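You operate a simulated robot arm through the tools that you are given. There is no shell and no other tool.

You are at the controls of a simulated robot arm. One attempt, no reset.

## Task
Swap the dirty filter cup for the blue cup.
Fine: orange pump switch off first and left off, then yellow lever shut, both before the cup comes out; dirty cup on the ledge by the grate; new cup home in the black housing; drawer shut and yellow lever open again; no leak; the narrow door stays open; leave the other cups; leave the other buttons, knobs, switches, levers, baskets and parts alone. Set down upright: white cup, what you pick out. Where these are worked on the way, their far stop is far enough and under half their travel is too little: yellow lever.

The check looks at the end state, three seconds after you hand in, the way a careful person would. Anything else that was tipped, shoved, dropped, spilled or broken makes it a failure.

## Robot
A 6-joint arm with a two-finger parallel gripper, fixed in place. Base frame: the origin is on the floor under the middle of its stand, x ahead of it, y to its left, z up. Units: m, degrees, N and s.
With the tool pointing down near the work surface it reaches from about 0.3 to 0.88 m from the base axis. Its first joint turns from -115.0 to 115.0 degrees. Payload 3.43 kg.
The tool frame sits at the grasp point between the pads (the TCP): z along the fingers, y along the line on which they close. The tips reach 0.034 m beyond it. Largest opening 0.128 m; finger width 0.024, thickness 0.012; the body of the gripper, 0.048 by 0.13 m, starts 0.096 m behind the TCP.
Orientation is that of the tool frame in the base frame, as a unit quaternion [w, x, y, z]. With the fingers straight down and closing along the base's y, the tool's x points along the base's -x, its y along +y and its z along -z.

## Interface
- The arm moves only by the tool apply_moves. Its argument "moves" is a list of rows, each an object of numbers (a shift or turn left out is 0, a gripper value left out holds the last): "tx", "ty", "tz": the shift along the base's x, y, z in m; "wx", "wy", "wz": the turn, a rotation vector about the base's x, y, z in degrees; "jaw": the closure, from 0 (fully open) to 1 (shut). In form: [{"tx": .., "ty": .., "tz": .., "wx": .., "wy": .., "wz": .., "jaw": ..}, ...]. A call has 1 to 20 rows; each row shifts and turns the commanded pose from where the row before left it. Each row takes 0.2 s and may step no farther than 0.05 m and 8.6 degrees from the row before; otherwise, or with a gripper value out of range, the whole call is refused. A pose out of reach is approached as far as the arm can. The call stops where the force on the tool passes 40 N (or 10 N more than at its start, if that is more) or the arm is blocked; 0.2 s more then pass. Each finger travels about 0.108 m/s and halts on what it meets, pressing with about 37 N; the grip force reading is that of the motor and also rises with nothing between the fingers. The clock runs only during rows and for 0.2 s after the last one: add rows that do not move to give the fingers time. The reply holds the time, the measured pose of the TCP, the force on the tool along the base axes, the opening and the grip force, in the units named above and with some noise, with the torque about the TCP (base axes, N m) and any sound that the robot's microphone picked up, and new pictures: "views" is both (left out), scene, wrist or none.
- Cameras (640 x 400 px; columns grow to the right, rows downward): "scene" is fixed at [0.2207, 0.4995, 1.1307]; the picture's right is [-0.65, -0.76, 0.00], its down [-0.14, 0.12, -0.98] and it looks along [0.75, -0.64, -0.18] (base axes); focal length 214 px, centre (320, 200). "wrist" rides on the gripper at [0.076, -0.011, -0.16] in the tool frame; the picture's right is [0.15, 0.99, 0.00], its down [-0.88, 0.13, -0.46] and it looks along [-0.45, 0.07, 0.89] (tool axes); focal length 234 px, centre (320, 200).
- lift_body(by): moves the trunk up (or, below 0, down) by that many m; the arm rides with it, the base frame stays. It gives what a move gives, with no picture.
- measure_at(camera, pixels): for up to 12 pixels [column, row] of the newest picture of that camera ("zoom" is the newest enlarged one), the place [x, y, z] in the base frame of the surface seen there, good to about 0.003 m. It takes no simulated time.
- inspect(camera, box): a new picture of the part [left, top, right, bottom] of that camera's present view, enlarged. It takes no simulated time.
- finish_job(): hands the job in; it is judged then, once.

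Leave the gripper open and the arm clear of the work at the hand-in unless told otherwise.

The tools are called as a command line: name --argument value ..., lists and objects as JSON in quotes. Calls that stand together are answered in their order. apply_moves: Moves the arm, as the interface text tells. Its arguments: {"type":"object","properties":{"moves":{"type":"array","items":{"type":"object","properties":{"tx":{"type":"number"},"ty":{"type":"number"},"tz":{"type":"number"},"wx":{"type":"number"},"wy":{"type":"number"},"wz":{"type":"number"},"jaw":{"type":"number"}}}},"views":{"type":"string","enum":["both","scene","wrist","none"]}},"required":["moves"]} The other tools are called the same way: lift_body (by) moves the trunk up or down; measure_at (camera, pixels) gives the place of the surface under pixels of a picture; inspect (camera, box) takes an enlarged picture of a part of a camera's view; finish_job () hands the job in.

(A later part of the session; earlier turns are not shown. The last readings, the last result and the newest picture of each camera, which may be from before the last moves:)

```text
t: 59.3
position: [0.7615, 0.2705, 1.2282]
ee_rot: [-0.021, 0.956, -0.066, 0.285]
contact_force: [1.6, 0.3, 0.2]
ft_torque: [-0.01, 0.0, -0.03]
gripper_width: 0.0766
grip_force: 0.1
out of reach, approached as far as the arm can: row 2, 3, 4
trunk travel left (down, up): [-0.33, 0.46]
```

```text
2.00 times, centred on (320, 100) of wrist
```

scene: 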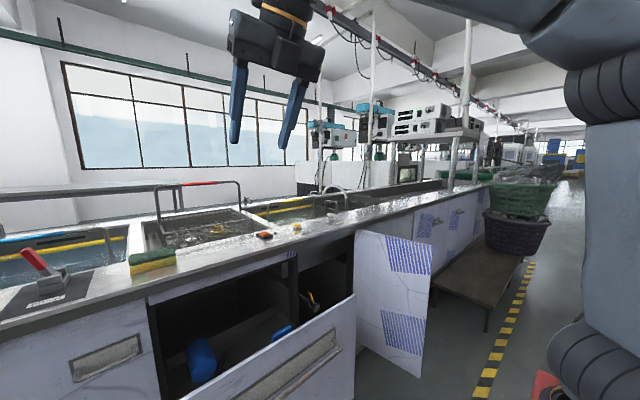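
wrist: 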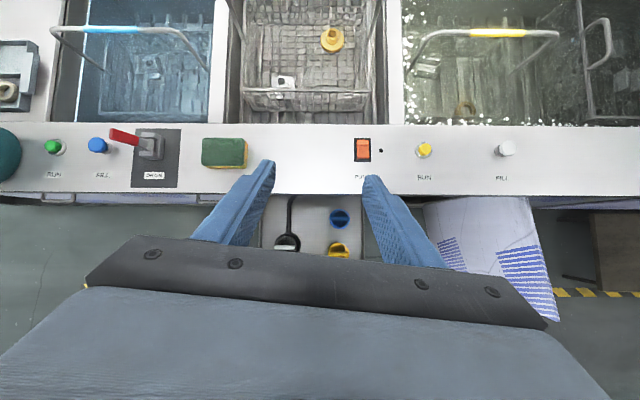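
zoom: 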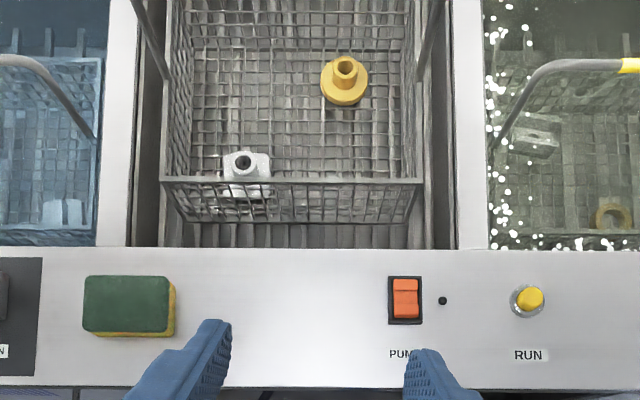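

The middle bay has slats under its basket, and the flat strip in front of it, between the sponge and PUMP, is the ledge by the grate. I'll measure the free area there.

measure_at --camera "wrist" --pixels '[[248, 150], [246, 165], [300, 130], [300, 150], [300, 180], [320, 188], [354, 150], [355, 178], [300, 122], [280, 112], [330, 140], [285, 100]]'

measure_at --camera "scene" --pixels '[[175, 258], [210, 243], [220, 250], [240, 245], [200, 268], [230, 262], [192, 248]]'

```text
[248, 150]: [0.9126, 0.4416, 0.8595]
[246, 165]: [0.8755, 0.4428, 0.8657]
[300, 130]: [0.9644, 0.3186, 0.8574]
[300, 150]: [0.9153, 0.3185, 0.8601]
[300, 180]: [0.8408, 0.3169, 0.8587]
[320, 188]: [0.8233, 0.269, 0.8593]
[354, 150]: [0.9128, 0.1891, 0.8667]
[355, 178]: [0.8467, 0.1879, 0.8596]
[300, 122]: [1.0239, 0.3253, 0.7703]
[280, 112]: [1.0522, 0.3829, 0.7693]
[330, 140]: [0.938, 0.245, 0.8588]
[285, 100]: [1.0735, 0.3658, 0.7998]
```

```text
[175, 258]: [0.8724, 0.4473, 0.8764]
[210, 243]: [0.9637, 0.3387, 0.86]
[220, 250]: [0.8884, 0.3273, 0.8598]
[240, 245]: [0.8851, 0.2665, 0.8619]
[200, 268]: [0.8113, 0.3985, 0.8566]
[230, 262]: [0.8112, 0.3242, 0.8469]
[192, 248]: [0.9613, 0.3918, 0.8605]
```

The ledge runs x≈0.81–0.965 at z=0.859, free from y≈0.20 to 0.44. I'll set the dirty cup near (0.885, 0.315). Now I'll go back over the drawer, tool straight down with fingers closing along x to match the handle bars.

apply_moves --moves '[{"tx": -0.03, "wy": 4}, {"tx": -0.03, "wy": 7}, {"tx": -0.03, "wy": 7}, {"tx": -0.03, "wy": 8}, {"tx": -0.02, "wy": 7.5}, {"wz": -8.5}, {"wz": -8.5}, {"wz": -8.5}, {"wz": -8.5}, {"wz": -8.5}, {"wz": -8.5}, {"wz": -8.5}, {"wz": -8.5}, {"wz": -8.5}, {"wz": -5}]' --views "wrist"

```text
t: 62.5
position: [0.5908, 0.2536, 1.1685]
ee_rot: [-0.001, 0.71, -0.704, -0.001]
contact_force: [0.4, 0.6, -0.4]
ft_torque: [-0.02, 0.01, -0.03]
gripper_width: 0.0767
grip_force: 0.1
out of reach, approached as far as the arm can: row 2, 3, 4, 5
trunk travel left (down, up): [-0.33, 0.46]
```

wrist: 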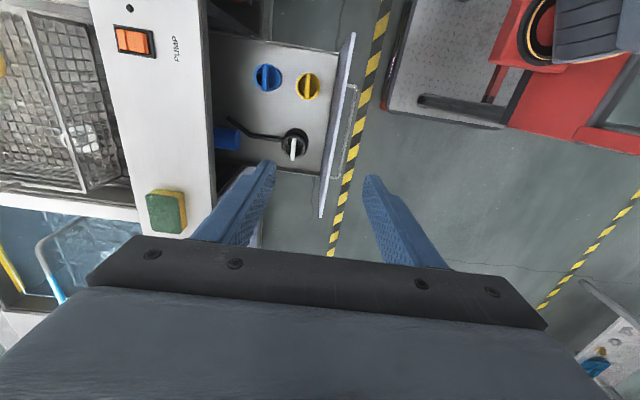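

Pointing straight down and square. I'll descend to about z=0.95 for a close look at the cups.

apply_moves --moves '[{"tz": -0.045, "tx": 0.01}, {"tz": -0.045, "tx": 0.01}, {"tz": -0.045, "tx": 0.01}, {"tz": -0.045, "tx": 0.01}, {"tz": -0.04}]' --views "wrist"

inspect --camera "wrist" --box '[180, 20, 380, 200]'

```text
t: 63.7
position: [0.6319, 0.2535, 0.9517]
ee_rot: [-0.002, 0.711, -0.704, 0.0]
contact_force: [-0.8, 0.9, 0.3]
ft_torque: [0.03, -0.03, 0.03]
gripper_width: 0.0769
grip_force: 0.1
trunk travel left (down, up): [-0.33, 0.46]
```

wrist: 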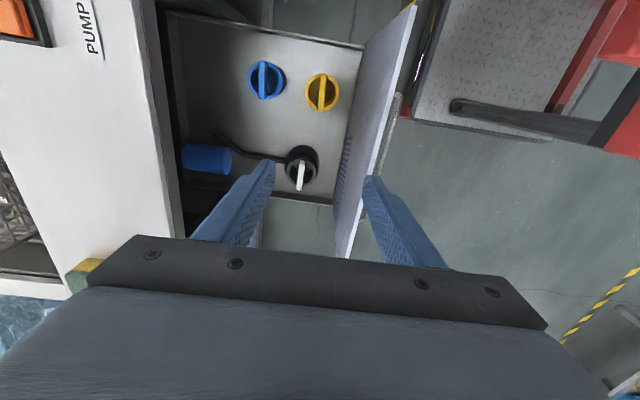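

```text
2.22 times, centred on (280, 110) of wrist
```

zoom: 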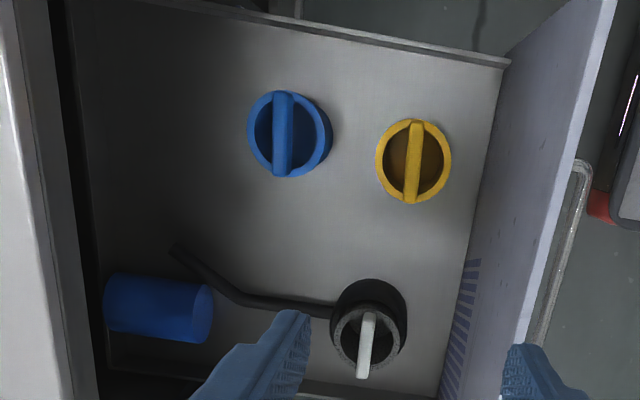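

I'll measure on this enlarged picture: blue handle, yellow handle, white handle and the housing.

measure_at --camera "zoom" --pixels '[[283, 105], [283, 130], [283, 165], [276, 130], [291, 130], [366, 320], [366, 345], [366, 370], [359, 345], [373, 345], [413, 160], [395, 330]]'

measure_at --camera "zoom" --pixels '[[253, 135], [313, 140], [325, 150], [345, 330], [385, 340], [390, 350], [400, 300], [340, 300], [300, 240], [250, 300], [490, 250], [560, 60]]'

```text
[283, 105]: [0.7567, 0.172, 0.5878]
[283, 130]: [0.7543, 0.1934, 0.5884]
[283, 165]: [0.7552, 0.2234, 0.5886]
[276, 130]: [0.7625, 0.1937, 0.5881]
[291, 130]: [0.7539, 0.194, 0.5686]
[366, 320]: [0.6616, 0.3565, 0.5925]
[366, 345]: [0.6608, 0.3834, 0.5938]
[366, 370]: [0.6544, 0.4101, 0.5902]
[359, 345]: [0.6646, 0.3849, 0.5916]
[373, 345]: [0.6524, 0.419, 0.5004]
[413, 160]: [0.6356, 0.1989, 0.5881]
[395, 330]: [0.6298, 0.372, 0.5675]
```

```text
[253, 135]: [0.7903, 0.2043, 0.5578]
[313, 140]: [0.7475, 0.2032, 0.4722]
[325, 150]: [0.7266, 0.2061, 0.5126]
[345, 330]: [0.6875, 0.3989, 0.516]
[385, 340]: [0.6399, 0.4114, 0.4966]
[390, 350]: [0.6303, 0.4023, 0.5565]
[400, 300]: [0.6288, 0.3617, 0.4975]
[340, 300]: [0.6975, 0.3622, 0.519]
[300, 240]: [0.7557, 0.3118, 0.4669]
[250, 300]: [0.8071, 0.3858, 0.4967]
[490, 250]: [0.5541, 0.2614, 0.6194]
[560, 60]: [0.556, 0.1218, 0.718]
```

I have the geometry. The dirty handle bar is centred at (0.660, 0.384), top z≈0.592; the blue handle is at (0.757, 0.197), top z≈0.588. Before grasping I'll test, with an empty hand, whether the tool can point straight down over the ledge (about x=0.87, y=0.29, z≈1.0).

apply_moves --moves '[{"tz": 0.045}, {"tz": 0.045, "tx": 0.01}, {"tx": 0.04, "ty": 0.005}, {"tx": 0.04, "ty": 0.005}, {"tx": 0.04, "ty": 0.01}, {"tx": 0.04, "ty": 0.01}, {"tx": 0.04}, {"tx": 0.03}]' --views "both"

```text
t: 65.5
position: [0.7976, 0.2599, 1.0033]
ee_rot: [-0.002, 0.71, -0.704, 0.0]
contact_force: [0.5, -0.6, 0.8]
ft_torque: [0.0, -0.04, 0.01]
gripper_width: 0.0763
grip_force: 0.0
out of reach, approached as far as the arm can: row 6, 7, 8
trunk travel left (down, up): [-0.33, 0.46]
```

scene: 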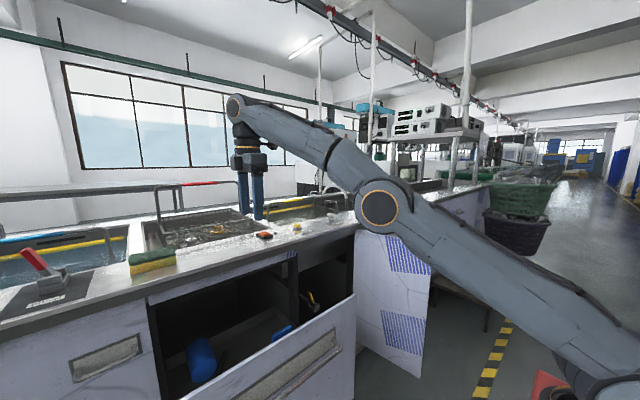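
wrist: 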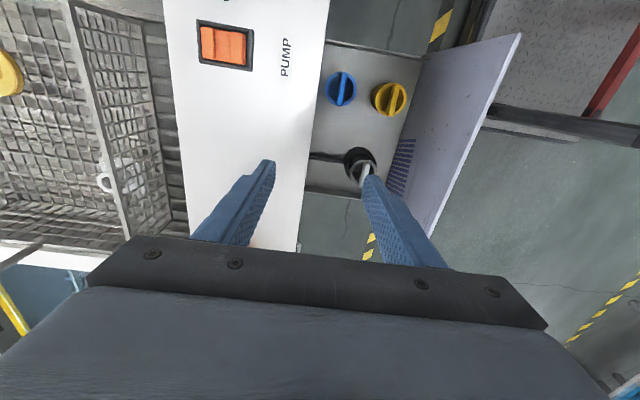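

Straight down it stops at radius 0.84 at this trunk height. The arm is low and reaching up, so I'll raise the trunk 0.25 and try again.

lift_body --by 0.25

apply_moves --moves '[{"tz": -0.045, "tx": 0.02}, {"tz": -0.045, "tx": 0.02}, {"tz": -0.045, "tx": 0.02}, {"tz": -0.045, "tx": 0.02}, {"tz": -0.045, "tx": 0.02}]' --views "both"

```text
t: 68.1
position: [0.7311, 0.2595, 1.251]
ee_rot: [-0.003, 0.71, -0.704, 0.0]
contact_force: [-0.2, -0.1, -0.1]
ft_torque: [0.0, 0.0, 0.01]
gripper_width: 0.0769
grip_force: 0.0
trunk travel left (down, up): [-0.58, 0.21]
```

```text
t: 69.3
position: [0.8319, 0.2559, 1.0279]
ee_rot: [-0.003, 0.71, -0.704, -0.001]
contact_force: [-0.7, -0.1, 0.6]
ft_torque: [0.01, -0.05, -0.05]
gripper_width: 0.0769
grip_force: 0.0
trunk travel left (down, up): [-0.58, 0.21]
```

scene: 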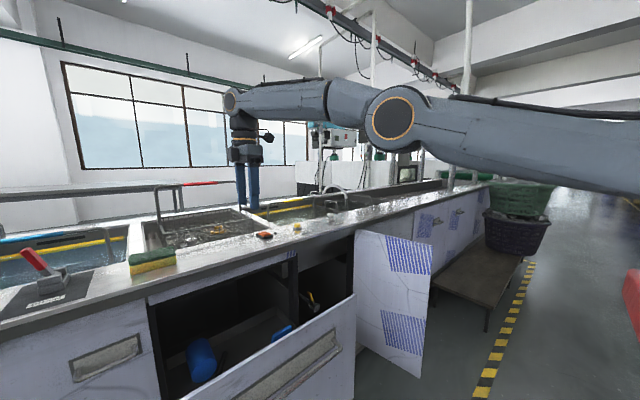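
wrist: 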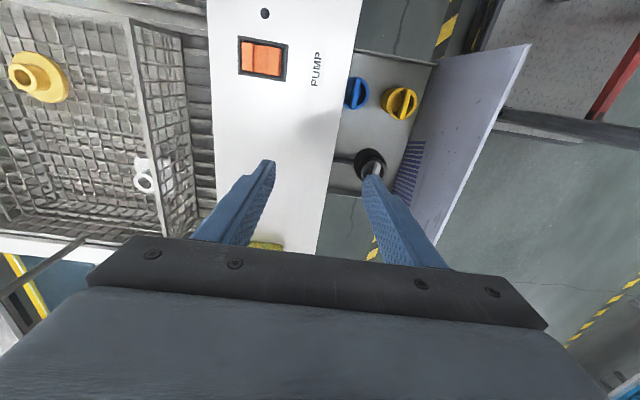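

Now it reaches (0.832, 0.256, 1.028) straight down. I'll try a bit further forward.

apply_moves --moves '[{"tx": 0.02, "tz": -0.01}, {"tx": 0.02, "ty": 0.01, "tz": -0.01}, {"tx": 0.01, "ty": 0.01, "tz": -0.01}]' --views "none"

```text
t: 70.1
position: [0.8381, 0.2614, 0.9934]
ee_rot: [-0.003, 0.71, -0.704, -0.001]
contact_force: [-0.6, 0.5, 0.2]
ft_torque: [-0.01, -0.02, 0.0]
gripper_width: 0.0767
grip_force: 0.1
out of reach, approached as far as the arm can: row 1, 2, 3
trunk travel left (down, up): [-0.58, 0.21]
```

The straight-down limit is radius 0.88, as stated, so placing on the ledge needs a forward lean. Leaning the tool along the handle bar keeps the pads flush. I also need the wrist's width to judge clearance to the counter lip at the blue cup, so I'll measure it in the scene view.

inspect --camera "scene" --box '[205, 70, 295, 220]'

measure_at --camera "zoom" --pixels '[[245, 75], [225, 75], [270, 75], [290, 110], [270, 150], [300, 160], [250, 155], [270, 200], [310, 200], [350, 200], [290, 240], [290, 340]]'

measure_at --camera "scene" --pixels '[[230, 266], [230, 270], [230, 274], [230, 278], [231, 282], [260, 256], [260, 260], [260, 264], [260, 268], [200, 284], [200, 290], [200, 280]]'

```text
2.67 times, centred on (250, 145) of scene
```

zoom: 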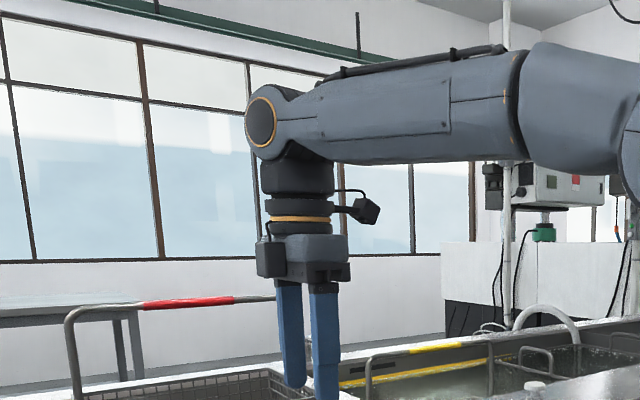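

```text
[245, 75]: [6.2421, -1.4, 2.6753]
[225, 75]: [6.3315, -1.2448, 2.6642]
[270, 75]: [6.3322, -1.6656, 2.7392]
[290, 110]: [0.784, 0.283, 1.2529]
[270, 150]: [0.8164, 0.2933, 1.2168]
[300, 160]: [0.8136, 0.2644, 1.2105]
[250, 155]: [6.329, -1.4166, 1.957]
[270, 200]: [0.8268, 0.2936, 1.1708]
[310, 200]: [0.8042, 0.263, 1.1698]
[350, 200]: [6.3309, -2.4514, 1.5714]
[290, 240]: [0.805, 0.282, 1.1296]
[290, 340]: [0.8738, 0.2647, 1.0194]
```

```text
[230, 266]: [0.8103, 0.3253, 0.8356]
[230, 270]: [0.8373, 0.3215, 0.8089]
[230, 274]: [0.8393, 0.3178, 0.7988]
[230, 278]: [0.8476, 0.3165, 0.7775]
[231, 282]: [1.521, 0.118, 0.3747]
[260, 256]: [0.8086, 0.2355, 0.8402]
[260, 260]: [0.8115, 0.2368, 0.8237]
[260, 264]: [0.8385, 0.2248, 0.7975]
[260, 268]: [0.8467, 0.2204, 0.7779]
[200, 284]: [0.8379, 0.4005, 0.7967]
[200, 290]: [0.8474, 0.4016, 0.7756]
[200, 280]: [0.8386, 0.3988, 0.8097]
```

The lip front is at x=0.81 (z 0.815–0.86) and the wrist's radius is about 0.04, so both cups can be worked with care. For the dirty cup I'll move over the housing and lean the tool 20° along the handle bar, so the cup stays upright when I later turn the lean forward for the ledge.

apply_moves --moves '[{"tx": -0.04, "ty": 0.02}, {"tx": -0.04, "ty": 0.02}, {"tx": -0.04, "ty": 0.02}, {"tx": -0.04, "ty": 0.02}, {"tx": -0.018, "ty": 0.02, "tz": -0.03}, {"wx": 5, "ty": 0.01, "tz": -0.04}, {"wx": 5, "ty": 0.01, "tz": -0.04}, {"wx": 5, "tz": -0.04}, {"wx": 5, "tz": -0.04}]' --views "wrist"

```text
t: 72.1
position: [0.6612, 0.38, 0.8047]
ee_rot: [-0.127, 0.699, -0.694, -0.123]
contact_force: [0.0, 0.0, 1.4]
ft_torque: [-0.02, -0.03, -0.01]
gripper_width: 0.077
grip_force: 0.1
trunk travel left (down, up): [-0.58, 0.21]
```

wrist: 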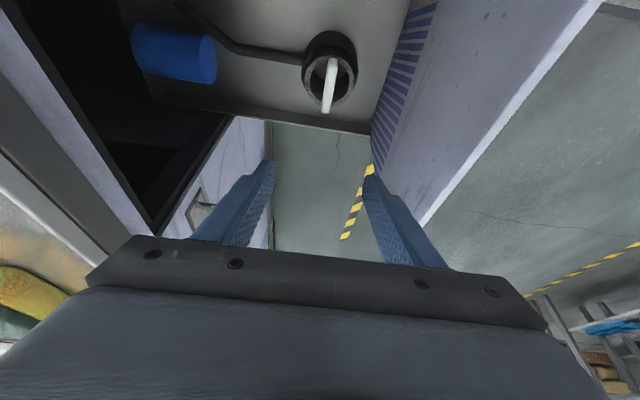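

Leaned 20° above the housing at (0.661, 0.380, 0.805). I'll re-measure the white handle and housing from this closer view.

inspect --camera "wrist" --box '[280, 20, 380, 130]'

measure_at --camera "zoom" --pixels '[[330, 160], [325, 200], [320, 240], [315, 280], [310, 310], [300, 240], [340, 240], [255, 200], [240, 230], [390, 230], [330, 60], [380, 300]]'

```text
3.64 times, centred on (330, 75) of wrist
```

zoom: 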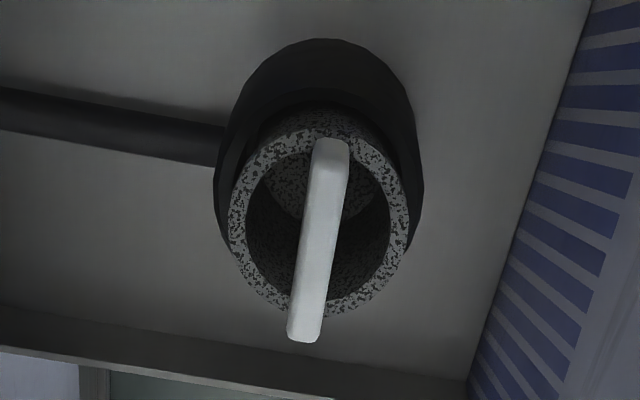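

```text
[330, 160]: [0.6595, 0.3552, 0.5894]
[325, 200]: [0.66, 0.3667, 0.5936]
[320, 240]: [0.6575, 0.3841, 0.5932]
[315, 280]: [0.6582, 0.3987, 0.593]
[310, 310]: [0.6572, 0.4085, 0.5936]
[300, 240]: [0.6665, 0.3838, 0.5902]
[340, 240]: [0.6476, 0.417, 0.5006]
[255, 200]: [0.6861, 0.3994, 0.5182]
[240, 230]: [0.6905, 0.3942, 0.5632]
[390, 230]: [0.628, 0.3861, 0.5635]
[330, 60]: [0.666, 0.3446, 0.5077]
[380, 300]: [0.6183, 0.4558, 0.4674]
```

Handle centre is (0.659, 0.383), top z=0.5935, with the rim at z=0.563. I'll narrow the jaws to about 5 cm and descend to just above the handle.

apply_moves --moves '[{"tz": -0.04, "tx": -0.002, "ty": -0.005, "jaw": 0.6}, {"tz": -0.04, "jaw": 0.6}, {"tz": -0.04}, {"tz": -0.035}, {"tz": -0.005}]' --views "both"

inspect --camera "wrist" --box '[240, 80, 400, 260]'

```text
t: 73.3
position: [0.6577, 0.3789, 0.6405]
ee_rot: [-0.126, 0.698, -0.694, -0.122]
contact_force: [0.4, -0.2, 0.0]
ft_torque: [0.0, -0.01, -0.01]
gripper_width: 0.0514
grip_force: 0.1
trunk travel left (down, up): [-0.58, 0.21]
```

scene: 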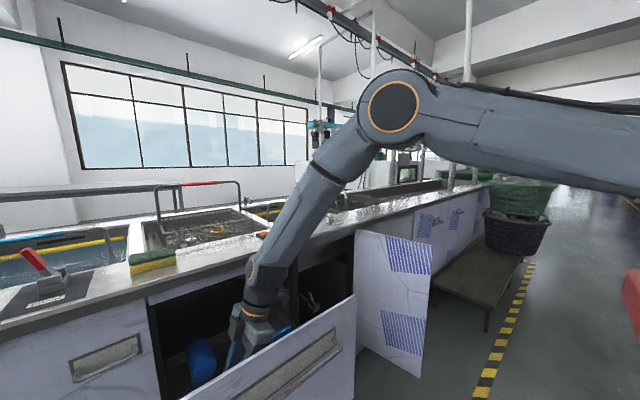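
wrist: 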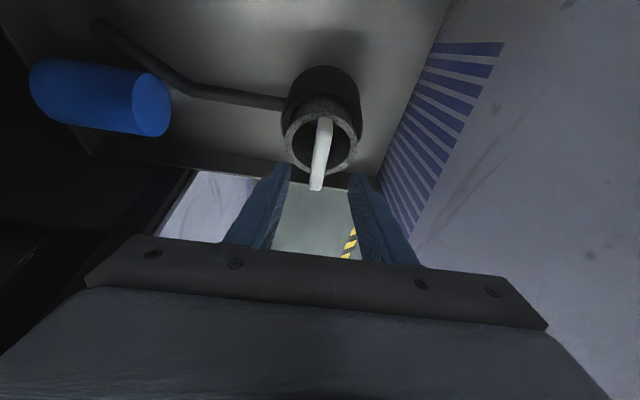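

```text
2.22 times, centred on (320, 170) of wrist
```

zoom: 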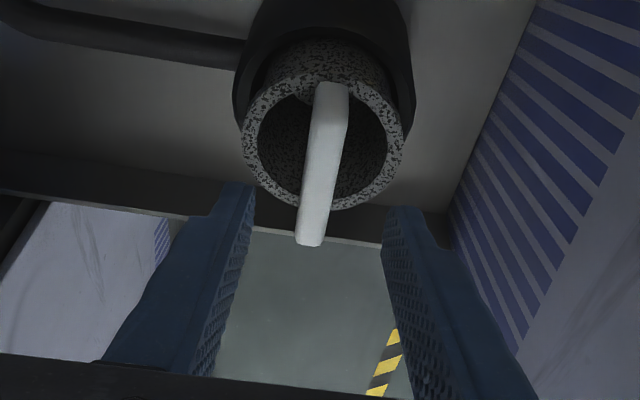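

The fingers straddle the white bar well. I'll lower the last 3.4 cm and close gently.

apply_moves --moves '[{"tz": -0.018, "tx": 0.001}, {"tz": -0.016, "ty": -0.002}, {"jaw": 1}, {"jaw": 1}, {"jaw": 1}]' --views "wrist"

inspect --camera "wrist" --box '[240, 80, 400, 260]'

```text
t: 74.5
position: [0.6599, 0.3765, 0.6057]
ee_rot: [-0.126, 0.698, -0.694, -0.122]
contact_force: [0.3, 0.0, 1.3]
ft_torque: [0.03, 0.05, -0.01]
gripper_width: 0.0128
grip_force: 37.2
trunk travel left (down, up): [-0.58, 0.21]
```

wrist: 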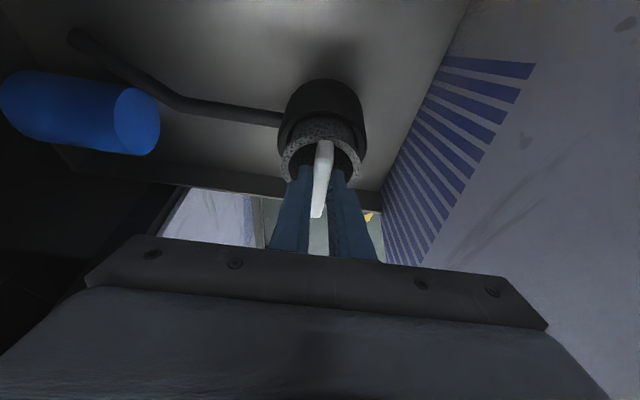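

```text
2.22 times, centred on (320, 170) of wrist
```

zoom: 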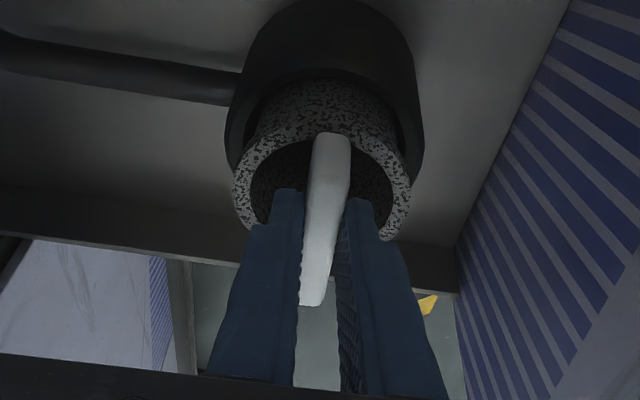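

The handle bar is gripped (12.8 mm). I'll lift slowly and watch the force in case the cup is held.

apply_moves --moves '[{"tz": 0.006}, {"tz": 0.008}, {"tz": 0.01}]' --views "wrist"

inspect --camera "wrist" --box '[240, 80, 400, 260]'

```text
t: 75.3
position: [0.6575, 0.3757, 0.6302]
ee_rot: [-0.126, 0.699, -0.693, -0.122]
contact_force: [-0.5, -0.1, -0.9]
ft_torque: [0.01, 0.0, 0.03]
gripper_width: 0.013
grip_force: 36.9
trunk travel left (down, up): [-0.58, 0.21]
```

wrist: 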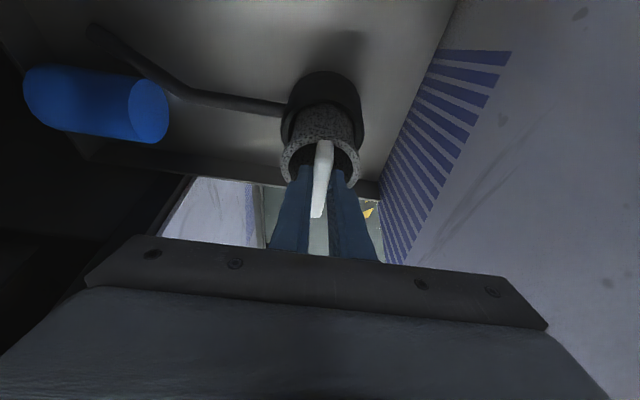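

```text
2.22 times, centred on (320, 170) of wrist
```

zoom: 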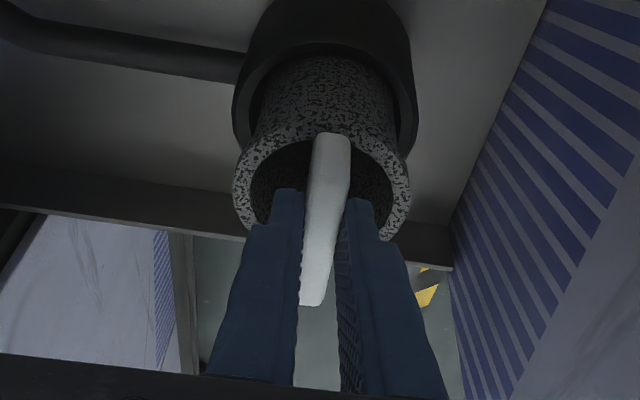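

The cup slides out freely. I'll keep lifting straight up, well clear of the drawer and counter height.

apply_moves --moves '[{"tz": 0.02}, {"tz": 0.03}, {"tz": 0.035}, {"tz": 0.035}, {"tz": 0.035}, {"tz": 0.035}, {"tz": 0.035}, {"tz": 0.035}, {"tz": 0.035}, {"tz": 0.035}, {"tz": 0.035}, {"tz": 0.035}, {"tz": 0.02}]' --views "both"

```text
t: 78.1
position: [0.6602, 0.3772, 1.0558]
ee_rot: [-0.125, 0.699, -0.693, -0.123]
contact_force: [-0.1, -0.4, -1.1]
ft_torque: [-0.03, -0.02, 0.04]
gripper_width: 0.0131
grip_force: 37.0
trunk travel left (down, up): [-0.58, 0.21]
```

scene: 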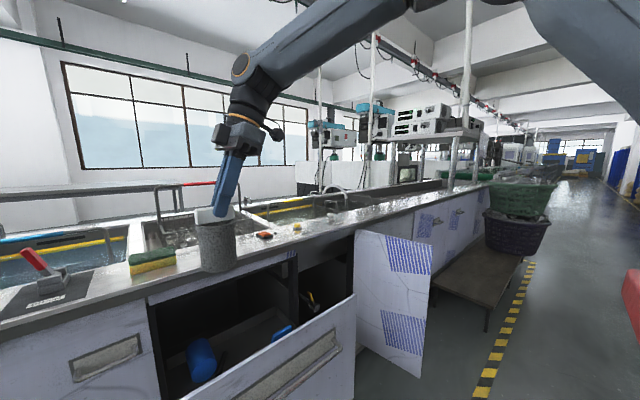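
wrist: 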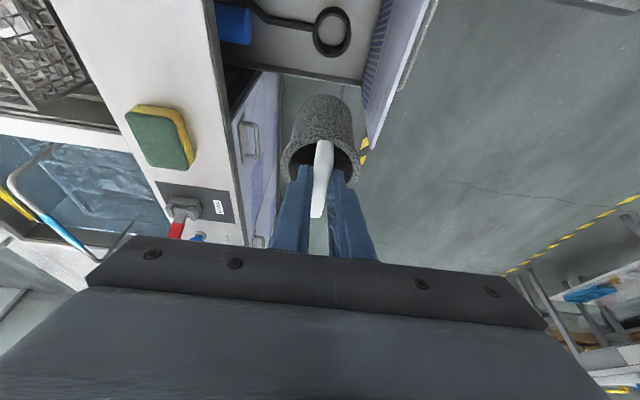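

The cup is out and hangs upright. From here I can see into the empty housing at about (331,32), so I'll inspect and measure it and the cup's bottom height.

inspect --camera "wrist" --box '[290, 0, 380, 65]'

measure_at --camera "zoom" --pixels '[[290, 120], [290, 90], [270, 60], [330, 120], [260, 160], [320, 170], [200, 150], [400, 120], [290, 200], [300, 40]]'

inspect --camera "scene" --box '[180, 190, 260, 290]'

measure_at --camera "zoom" --pixels '[[310, 150], [310, 250], [310, 300], [310, 310], [260, 200], [370, 200], [320, 80], [310, 120]]'

```text
6.15 times, centred on (335, 32) of wrist
```

zoom: 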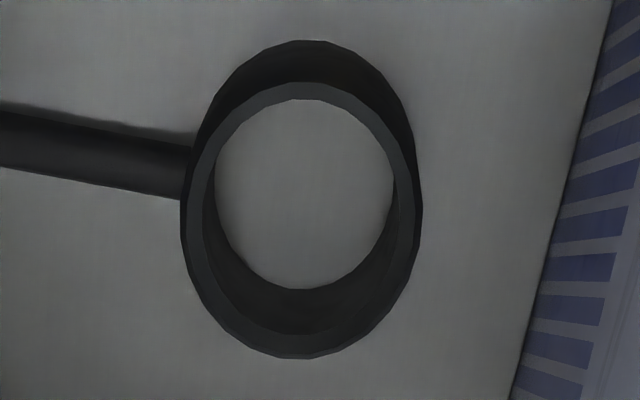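

```text
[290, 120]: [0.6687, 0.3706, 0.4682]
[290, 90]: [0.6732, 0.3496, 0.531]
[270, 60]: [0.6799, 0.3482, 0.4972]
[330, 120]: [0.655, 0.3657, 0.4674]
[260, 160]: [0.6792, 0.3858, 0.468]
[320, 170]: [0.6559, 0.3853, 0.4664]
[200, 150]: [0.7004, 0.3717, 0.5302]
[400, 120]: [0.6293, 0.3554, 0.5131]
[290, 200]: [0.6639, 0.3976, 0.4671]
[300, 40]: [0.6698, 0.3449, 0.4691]
```

```text
4.00 times, centred on (220, 240) of scene
```

zoom: 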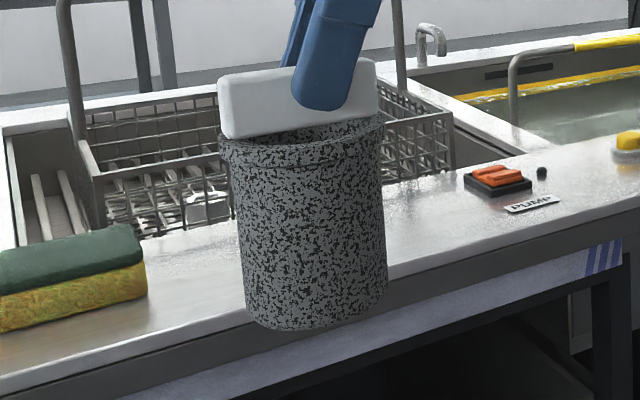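

```text
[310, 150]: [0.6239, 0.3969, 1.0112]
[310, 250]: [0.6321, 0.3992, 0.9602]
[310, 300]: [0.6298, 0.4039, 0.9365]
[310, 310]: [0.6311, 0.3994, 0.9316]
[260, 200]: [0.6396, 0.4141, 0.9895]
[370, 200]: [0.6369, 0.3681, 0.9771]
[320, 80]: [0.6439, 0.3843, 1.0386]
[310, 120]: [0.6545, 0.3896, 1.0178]
```

The housing is an open ring with its top at z≈0.531, on the tray floor. The cup bottom is about 0.131 below the TCP. Now I'll turn the tool -90° about vertical so the lean points forward, keeping the cup upright.

apply_moves --moves '[{"wz": -6}, {"wz": -8}, {"wz": -8}, {"wz": -8}, {"wz": -8}, {"wz": -8}, {"wz": -8}, {"wz": -8}, {"wz": -8}, {"wz": -8}, {"wz": -7}, {"wz": -5}]' --views "both"

```text
t: 80.7
position: [0.6596, 0.3756, 1.053]
ee_rot: [0.175, -0.003, 0.985, -0.003]
contact_force: [-0.2, -0.7, -1.2]
ft_torque: [-0.01, 0.02, -0.01]
gripper_width: 0.013
grip_force: 37.0
trunk travel left (down, up): [-0.58, 0.21]
```

scene: 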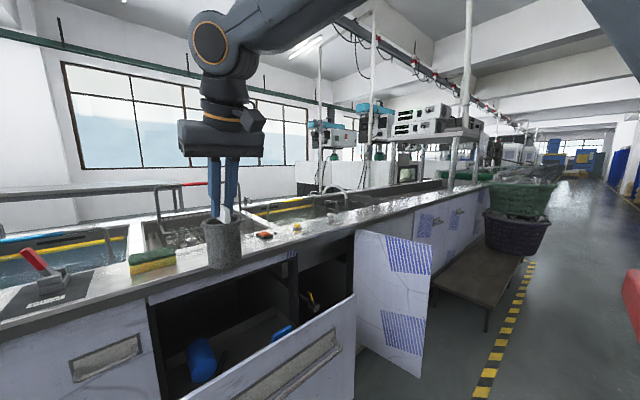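
wrist: 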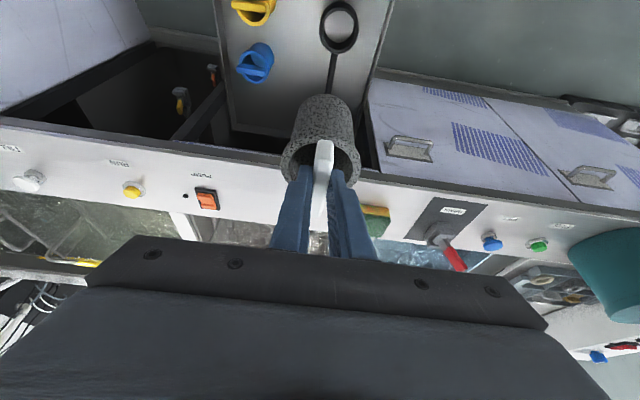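

Upright and leaning forward as planned. Now I'll carry the cup over the ledge, still 6 cm high.

apply_moves --moves '[{"tx": 0.03, "ty": -0.014}, {"tx": 0.0355, "ty": -0.0143}, {"tx": 0.0355, "ty": -0.0143}, {"tx": 0.0355, "ty": -0.0143}, {"tx": 0.0355, "ty": -0.0143}, {"tx": 0.0355, "ty": -0.0143}, {"tx": 0.006}]' --views "both"

inspect --camera "scene" --box '[190, 180, 290, 270]'

```text
t: 82.3
position: [0.8724, 0.2901, 1.0529]
ee_rot: [0.175, -0.003, 0.985, -0.003]
contact_force: [0.2, 0.5, -0.6]
ft_torque: [0.01, 0.04, 0.01]
gripper_width: 0.0132
grip_force: 36.9
trunk travel left (down, up): [-0.58, 0.21]
```

scene: 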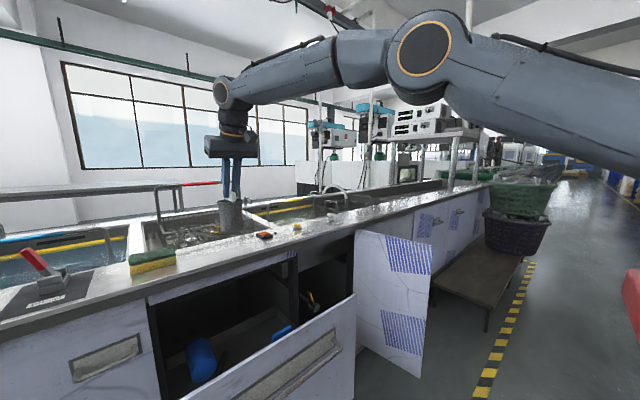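
wrist: 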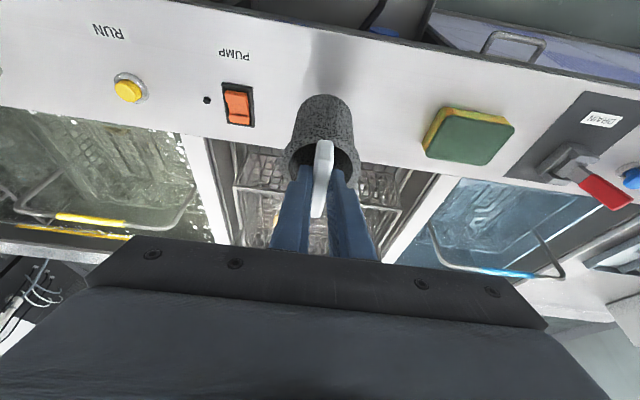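

```text
4.44 times, centred on (240, 225) of scene
```

zoom: 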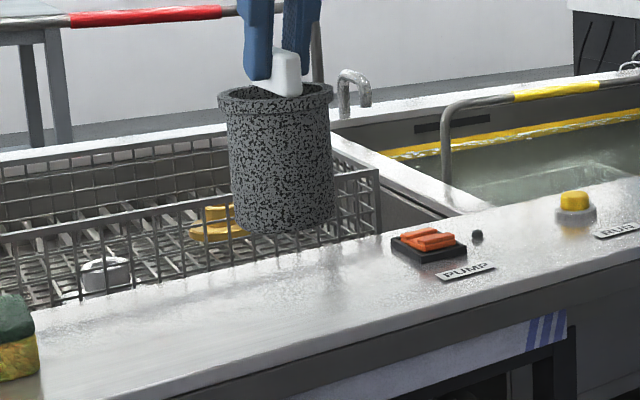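

The cup is upright over the free strip between sponge and PUMP. I'll lower it, slowing down near z≈0.99.

apply_moves --moves '[{"tz": -0.02}, {"tz": -0.02}, {"tz": -0.012}, {"tz": -0.004}, {"tz": -0.003}]' --views "scene"

inspect --camera "scene" --box '[190, 190, 290, 270]'

```text
t: 83.5
position: [0.8724, 0.2912, 0.9959]
ee_rot: [0.176, -0.004, 0.984, -0.002]
contact_force: [-0.4, 0.0, -0.1]
ft_torque: [0.0, 0.0, -0.01]
gripper_width: 0.0131
grip_force: 37.1
trunk travel left (down, up): [-0.58, 0.21]
```

scene: 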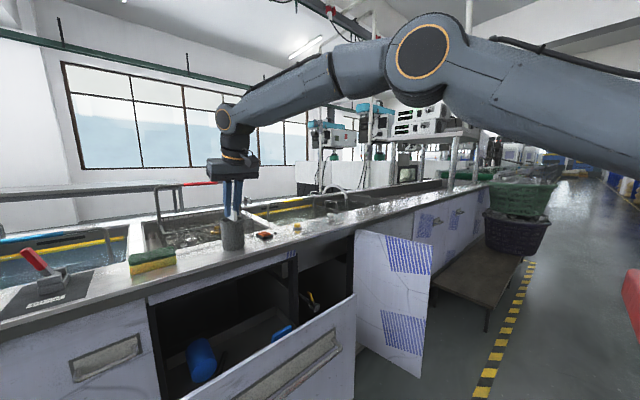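

```text
5.00 times, centred on (240, 230) of scene
```

zoom: 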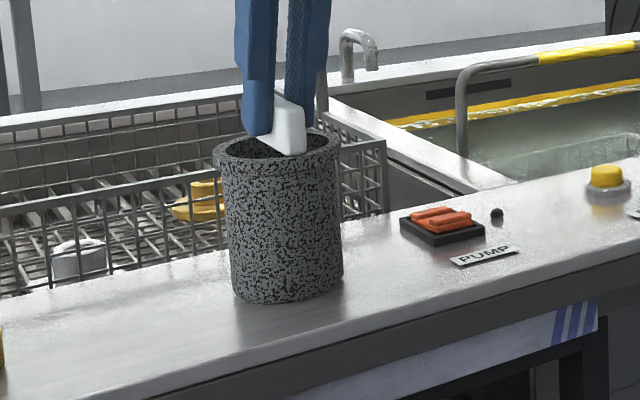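

Nearly touching. I'll lower in 2 mm steps until I feel contact.

apply_moves --moves '[{"tz": -0.002}, {"tz": -0.002}]' --views "none"

```text
t: 84.1
position: [0.8718, 0.2893, 0.9947]
ee_rot: [0.177, -0.004, 0.984, -0.001]
contact_force: [-4.5, -2.0, 21.5]
ft_torque: [0.04, 0.65, 0.05]
gripper_width: 0.0128
grip_force: 37.1
trunk travel left (down, up): [-0.58, 0.21]
```

Contact felt (21 N). I'll ease up 2 mm to unload, then open the jaws.

apply_moves --moves '[{"tz": 0.0015}, {"tz": 0.0005}, {"jaw": 0.9}, {"jaw": 0.8}, {"jaw": 0.75}, {}]' --views "scene"

inspect --camera "scene" --box '[190, 190, 290, 270]'

```text
t: 85.5
position: [0.8732, 0.2907, 0.9914]
ee_rot: [0.175, -0.003, 0.985, -0.004]
contact_force: [-0.6, 0.7, -0.4]
ft_torque: [0.01, -0.01, 0.01]
gripper_width: 0.032
grip_force: 0.0
trunk travel left (down, up): [-0.58, 0.21]
```

scene: 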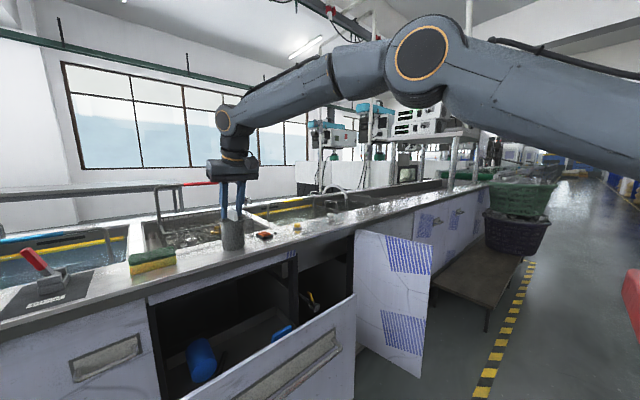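

```text
5.00 times, centred on (240, 230) of scene
```

zoom: 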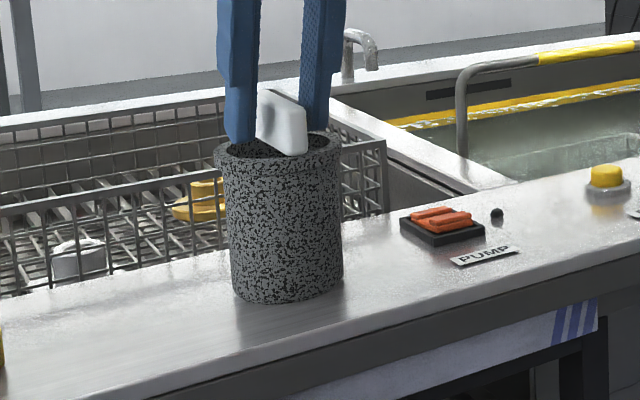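

The cup stands upright on the ledge and is released. I'll lift straight up.

apply_moves --moves '[{"tz": 0.01}, {"tz": 0.02}, {"tz": 0.04}, {"tz": 0.045}]' --views "both"

inspect --camera "scene" --box '[190, 190, 290, 270]'

```text
t: 86.5
position: [0.8733, 0.2871, 1.1058]
ee_rot: [0.176, -0.004, 0.984, -0.002]
contact_force: [-0.1, 0.4, -0.3]
ft_torque: [-0.01, 0.02, 0.0]
gripper_width: 0.0319
grip_force: 0.1
trunk travel left (down, up): [-0.58, 0.21]
```

scene: 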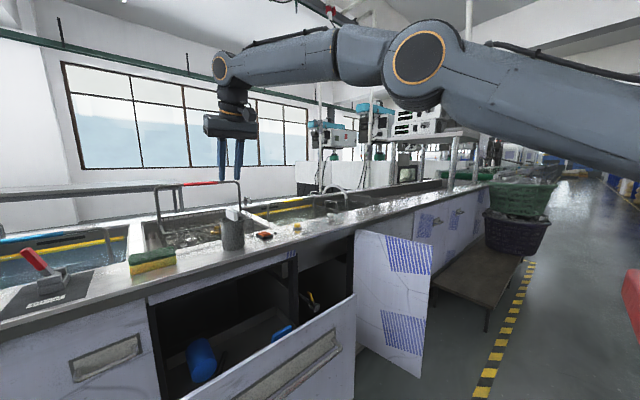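
wrist: 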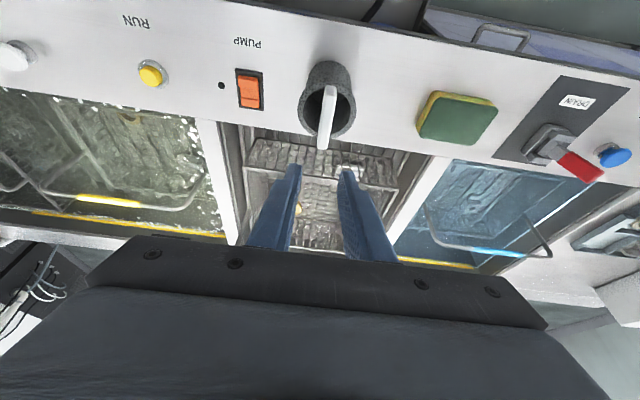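

```text
5.00 times, centred on (240, 230) of scene
```

zoom: 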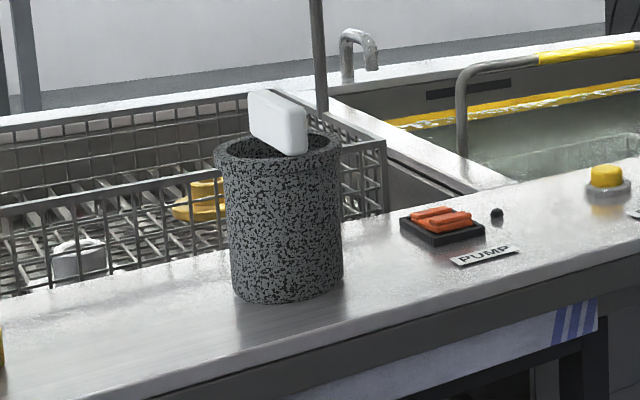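

The dirty cup stands on the ledge, clear of the sponge and switch. Next is the blue cup: I'll back off, return the tool to vertical and turn it +90° so the fingers close along x again.

apply_moves --moves '[{"tx": -0.04}, {"tx": -0.04, "wy": 5}, {"tx": -0.04, "wy": 5, "ty": -0.02}, {"tx": -0.03, "wy": 5, "ty": -0.02}, {"wy": 5, "ty": -0.02}, {"wz": 8, "ty": -0.02}, {"wz": 8}, {"wz": 8}, {"wz": 8}, {"wz": 8}, {"wz": 8}, {"wz": 8}, {"wz": 8}, {"wz": 8}, {"wz": 8}, {"wz": 8}, {"wz": 2}]' --views "wrist"

```text
t: 90.1
position: [0.7229, 0.2096, 1.1072]
ee_rot: [-0.003, 0.711, -0.703, 0.0]
contact_force: [0.6, -0.3, -0.2]
ft_torque: [-0.01, 0.01, 0.01]
gripper_width: 0.0319
grip_force: 0.0
trunk travel left (down, up): [-0.58, 0.21]
```

wrist: 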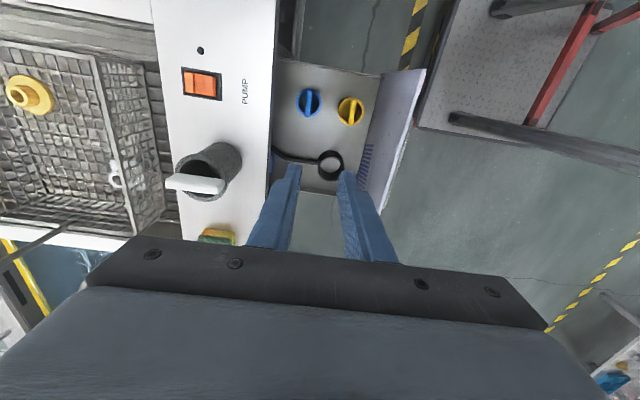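

Square again at (0.723, 0.210, 1.107). I'll descend in front of the lip (x≈0.712) to z≈0.78 for a closer measurement of the blue handle.

apply_moves --moves '[{"tz": -0.045, "tx": -0.01, "jaw": 0.62}, {"tz": -0.045, "ty": -0.01, "jaw": 0.62}, {"tz": -0.045}, {"tz": -0.045}, {"tz": -0.045}, {"tz": -0.045}, {"tz": -0.045}]' --views "both"

inspect --camera "wrist" --box '[220, 0, 400, 170]'

```text
t: 91.7
position: [0.713, 0.2026, 0.7936]
ee_rot: [-0.003, 0.71, -0.704, 0.0]
contact_force: [-0.4, 0.2, 0.2]
ft_torque: [-0.02, 0.0, -0.02]
gripper_width: 0.0486
grip_force: 0.0
trunk travel left (down, up): [-0.58, 0.21]
```

scene: 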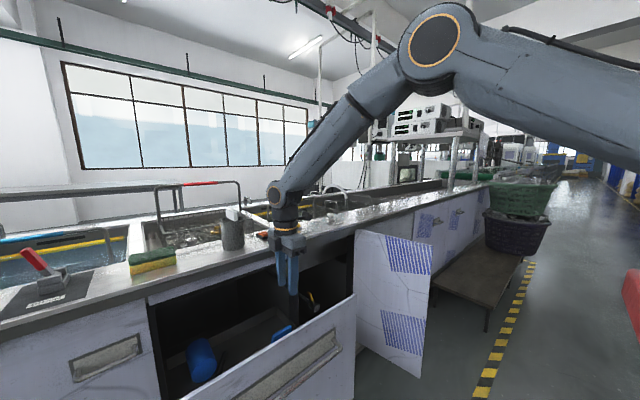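
wrist: 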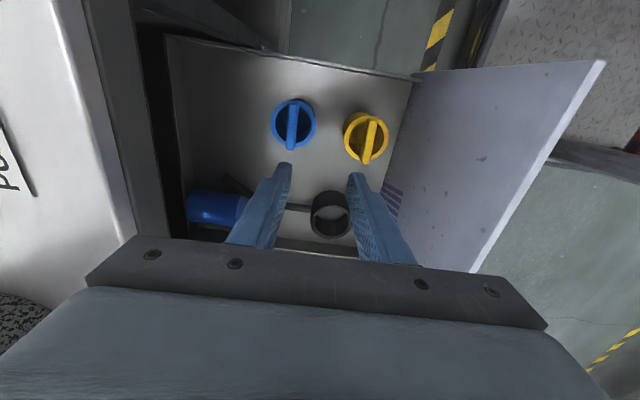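

```text
2.35 times, centred on (310, 85) of wrist
```

zoom: 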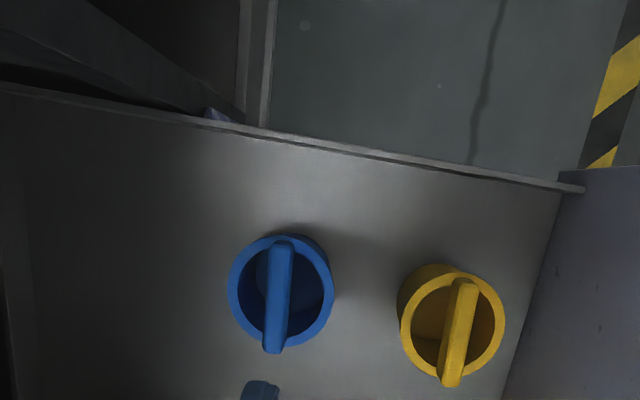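

I'll measure the blue handle, the blue rim and the housing rim from this view.

measure_at --camera "zoom" --pixels '[[281, 250], [279, 280], [277, 310], [273, 340], [268, 290], [288, 290], [235, 290], [325, 300], [280, 240], [275, 350], [455, 330], [463, 290]]'

measure_at --camera "wrist" --pixels '[[330, 192], [313, 212], [349, 215], [330, 236], [330, 215], [316, 200], [345, 200], [318, 230]]'

```text
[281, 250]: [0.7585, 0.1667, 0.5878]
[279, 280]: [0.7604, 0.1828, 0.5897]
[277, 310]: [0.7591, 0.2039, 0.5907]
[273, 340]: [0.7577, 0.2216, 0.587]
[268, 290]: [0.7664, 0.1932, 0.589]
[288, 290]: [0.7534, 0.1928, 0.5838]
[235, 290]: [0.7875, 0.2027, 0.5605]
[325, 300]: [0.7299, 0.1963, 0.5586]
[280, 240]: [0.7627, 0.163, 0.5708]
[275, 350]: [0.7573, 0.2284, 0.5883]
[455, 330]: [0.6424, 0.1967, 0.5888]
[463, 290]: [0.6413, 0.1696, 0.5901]
```

```text
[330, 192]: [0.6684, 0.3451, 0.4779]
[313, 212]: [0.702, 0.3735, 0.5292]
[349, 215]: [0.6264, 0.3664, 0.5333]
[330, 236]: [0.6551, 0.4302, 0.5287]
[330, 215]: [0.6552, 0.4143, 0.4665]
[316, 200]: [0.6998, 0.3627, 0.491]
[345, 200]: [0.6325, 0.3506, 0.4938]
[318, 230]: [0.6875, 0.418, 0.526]
```

The blue handle is centred at (0.7595, 0.197), top z≈0.589. I'll descend to z≈0.64 in front of the lip first and check clearance before sliding under it.

apply_moves --moves '[{"tz": -0.045, "ty": -0.003}, {"tz": -0.045, "ty": -0.003}, {"tz": -0.045}, {"tz": -0.018}]' --views "both"

inspect --camera "scene" --box '[240, 190, 340, 350]'

```text
t: 92.7
position: [0.7121, 0.1933, 0.6398]
ee_rot: [-0.003, 0.71, -0.704, 0.0]
contact_force: [-0.2, 0.7, 0.7]
ft_torque: [0.01, 0.0, -0.02]
gripper_width: 0.0486
grip_force: 0.0
trunk travel left (down, up): [-0.58, 0.21]
```

scene: 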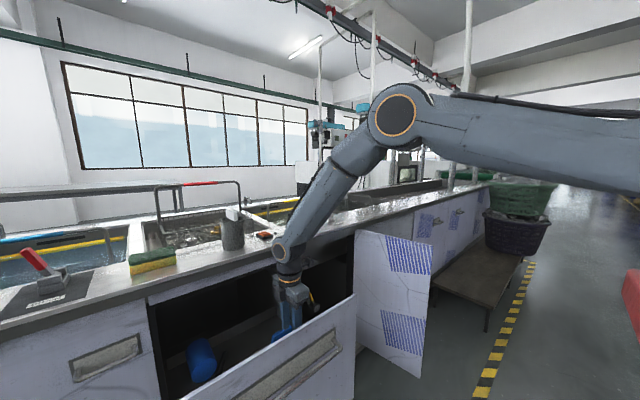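
wrist: 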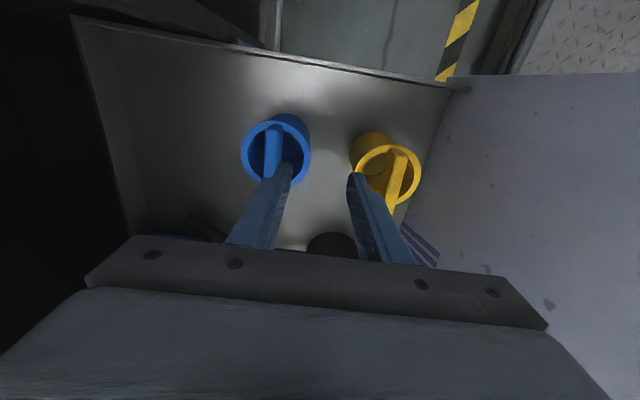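

```text
2.50 times, centred on (290, 270) of scene
```

zoom: 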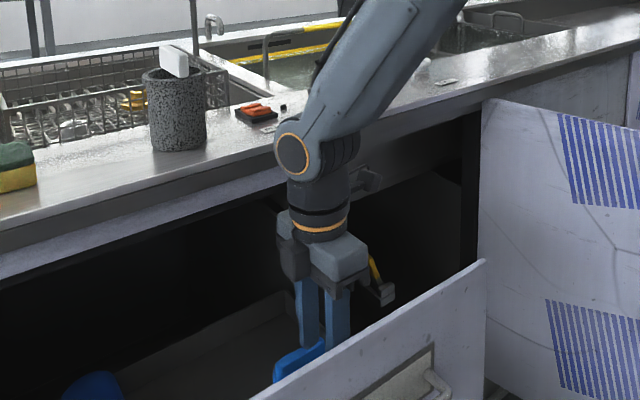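

I'll measure the wrist joint's position against the lip (front x=0.81) before sliding forward.

measure_at --camera "zoom" --pixels '[[292, 152], [280, 150], [305, 152], [292, 170], [300, 200], [320, 200], [345, 200], [290, 260], [340, 260], [320, 320], [300, 320], [345, 130]]'

```text
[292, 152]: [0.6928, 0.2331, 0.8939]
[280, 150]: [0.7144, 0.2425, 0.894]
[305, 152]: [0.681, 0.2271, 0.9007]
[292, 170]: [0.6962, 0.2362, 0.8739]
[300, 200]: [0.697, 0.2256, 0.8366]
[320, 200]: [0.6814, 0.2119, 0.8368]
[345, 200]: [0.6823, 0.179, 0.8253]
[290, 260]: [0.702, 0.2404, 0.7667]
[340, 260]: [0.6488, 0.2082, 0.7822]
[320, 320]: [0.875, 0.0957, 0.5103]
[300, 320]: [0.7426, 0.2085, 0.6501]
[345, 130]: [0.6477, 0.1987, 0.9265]
```

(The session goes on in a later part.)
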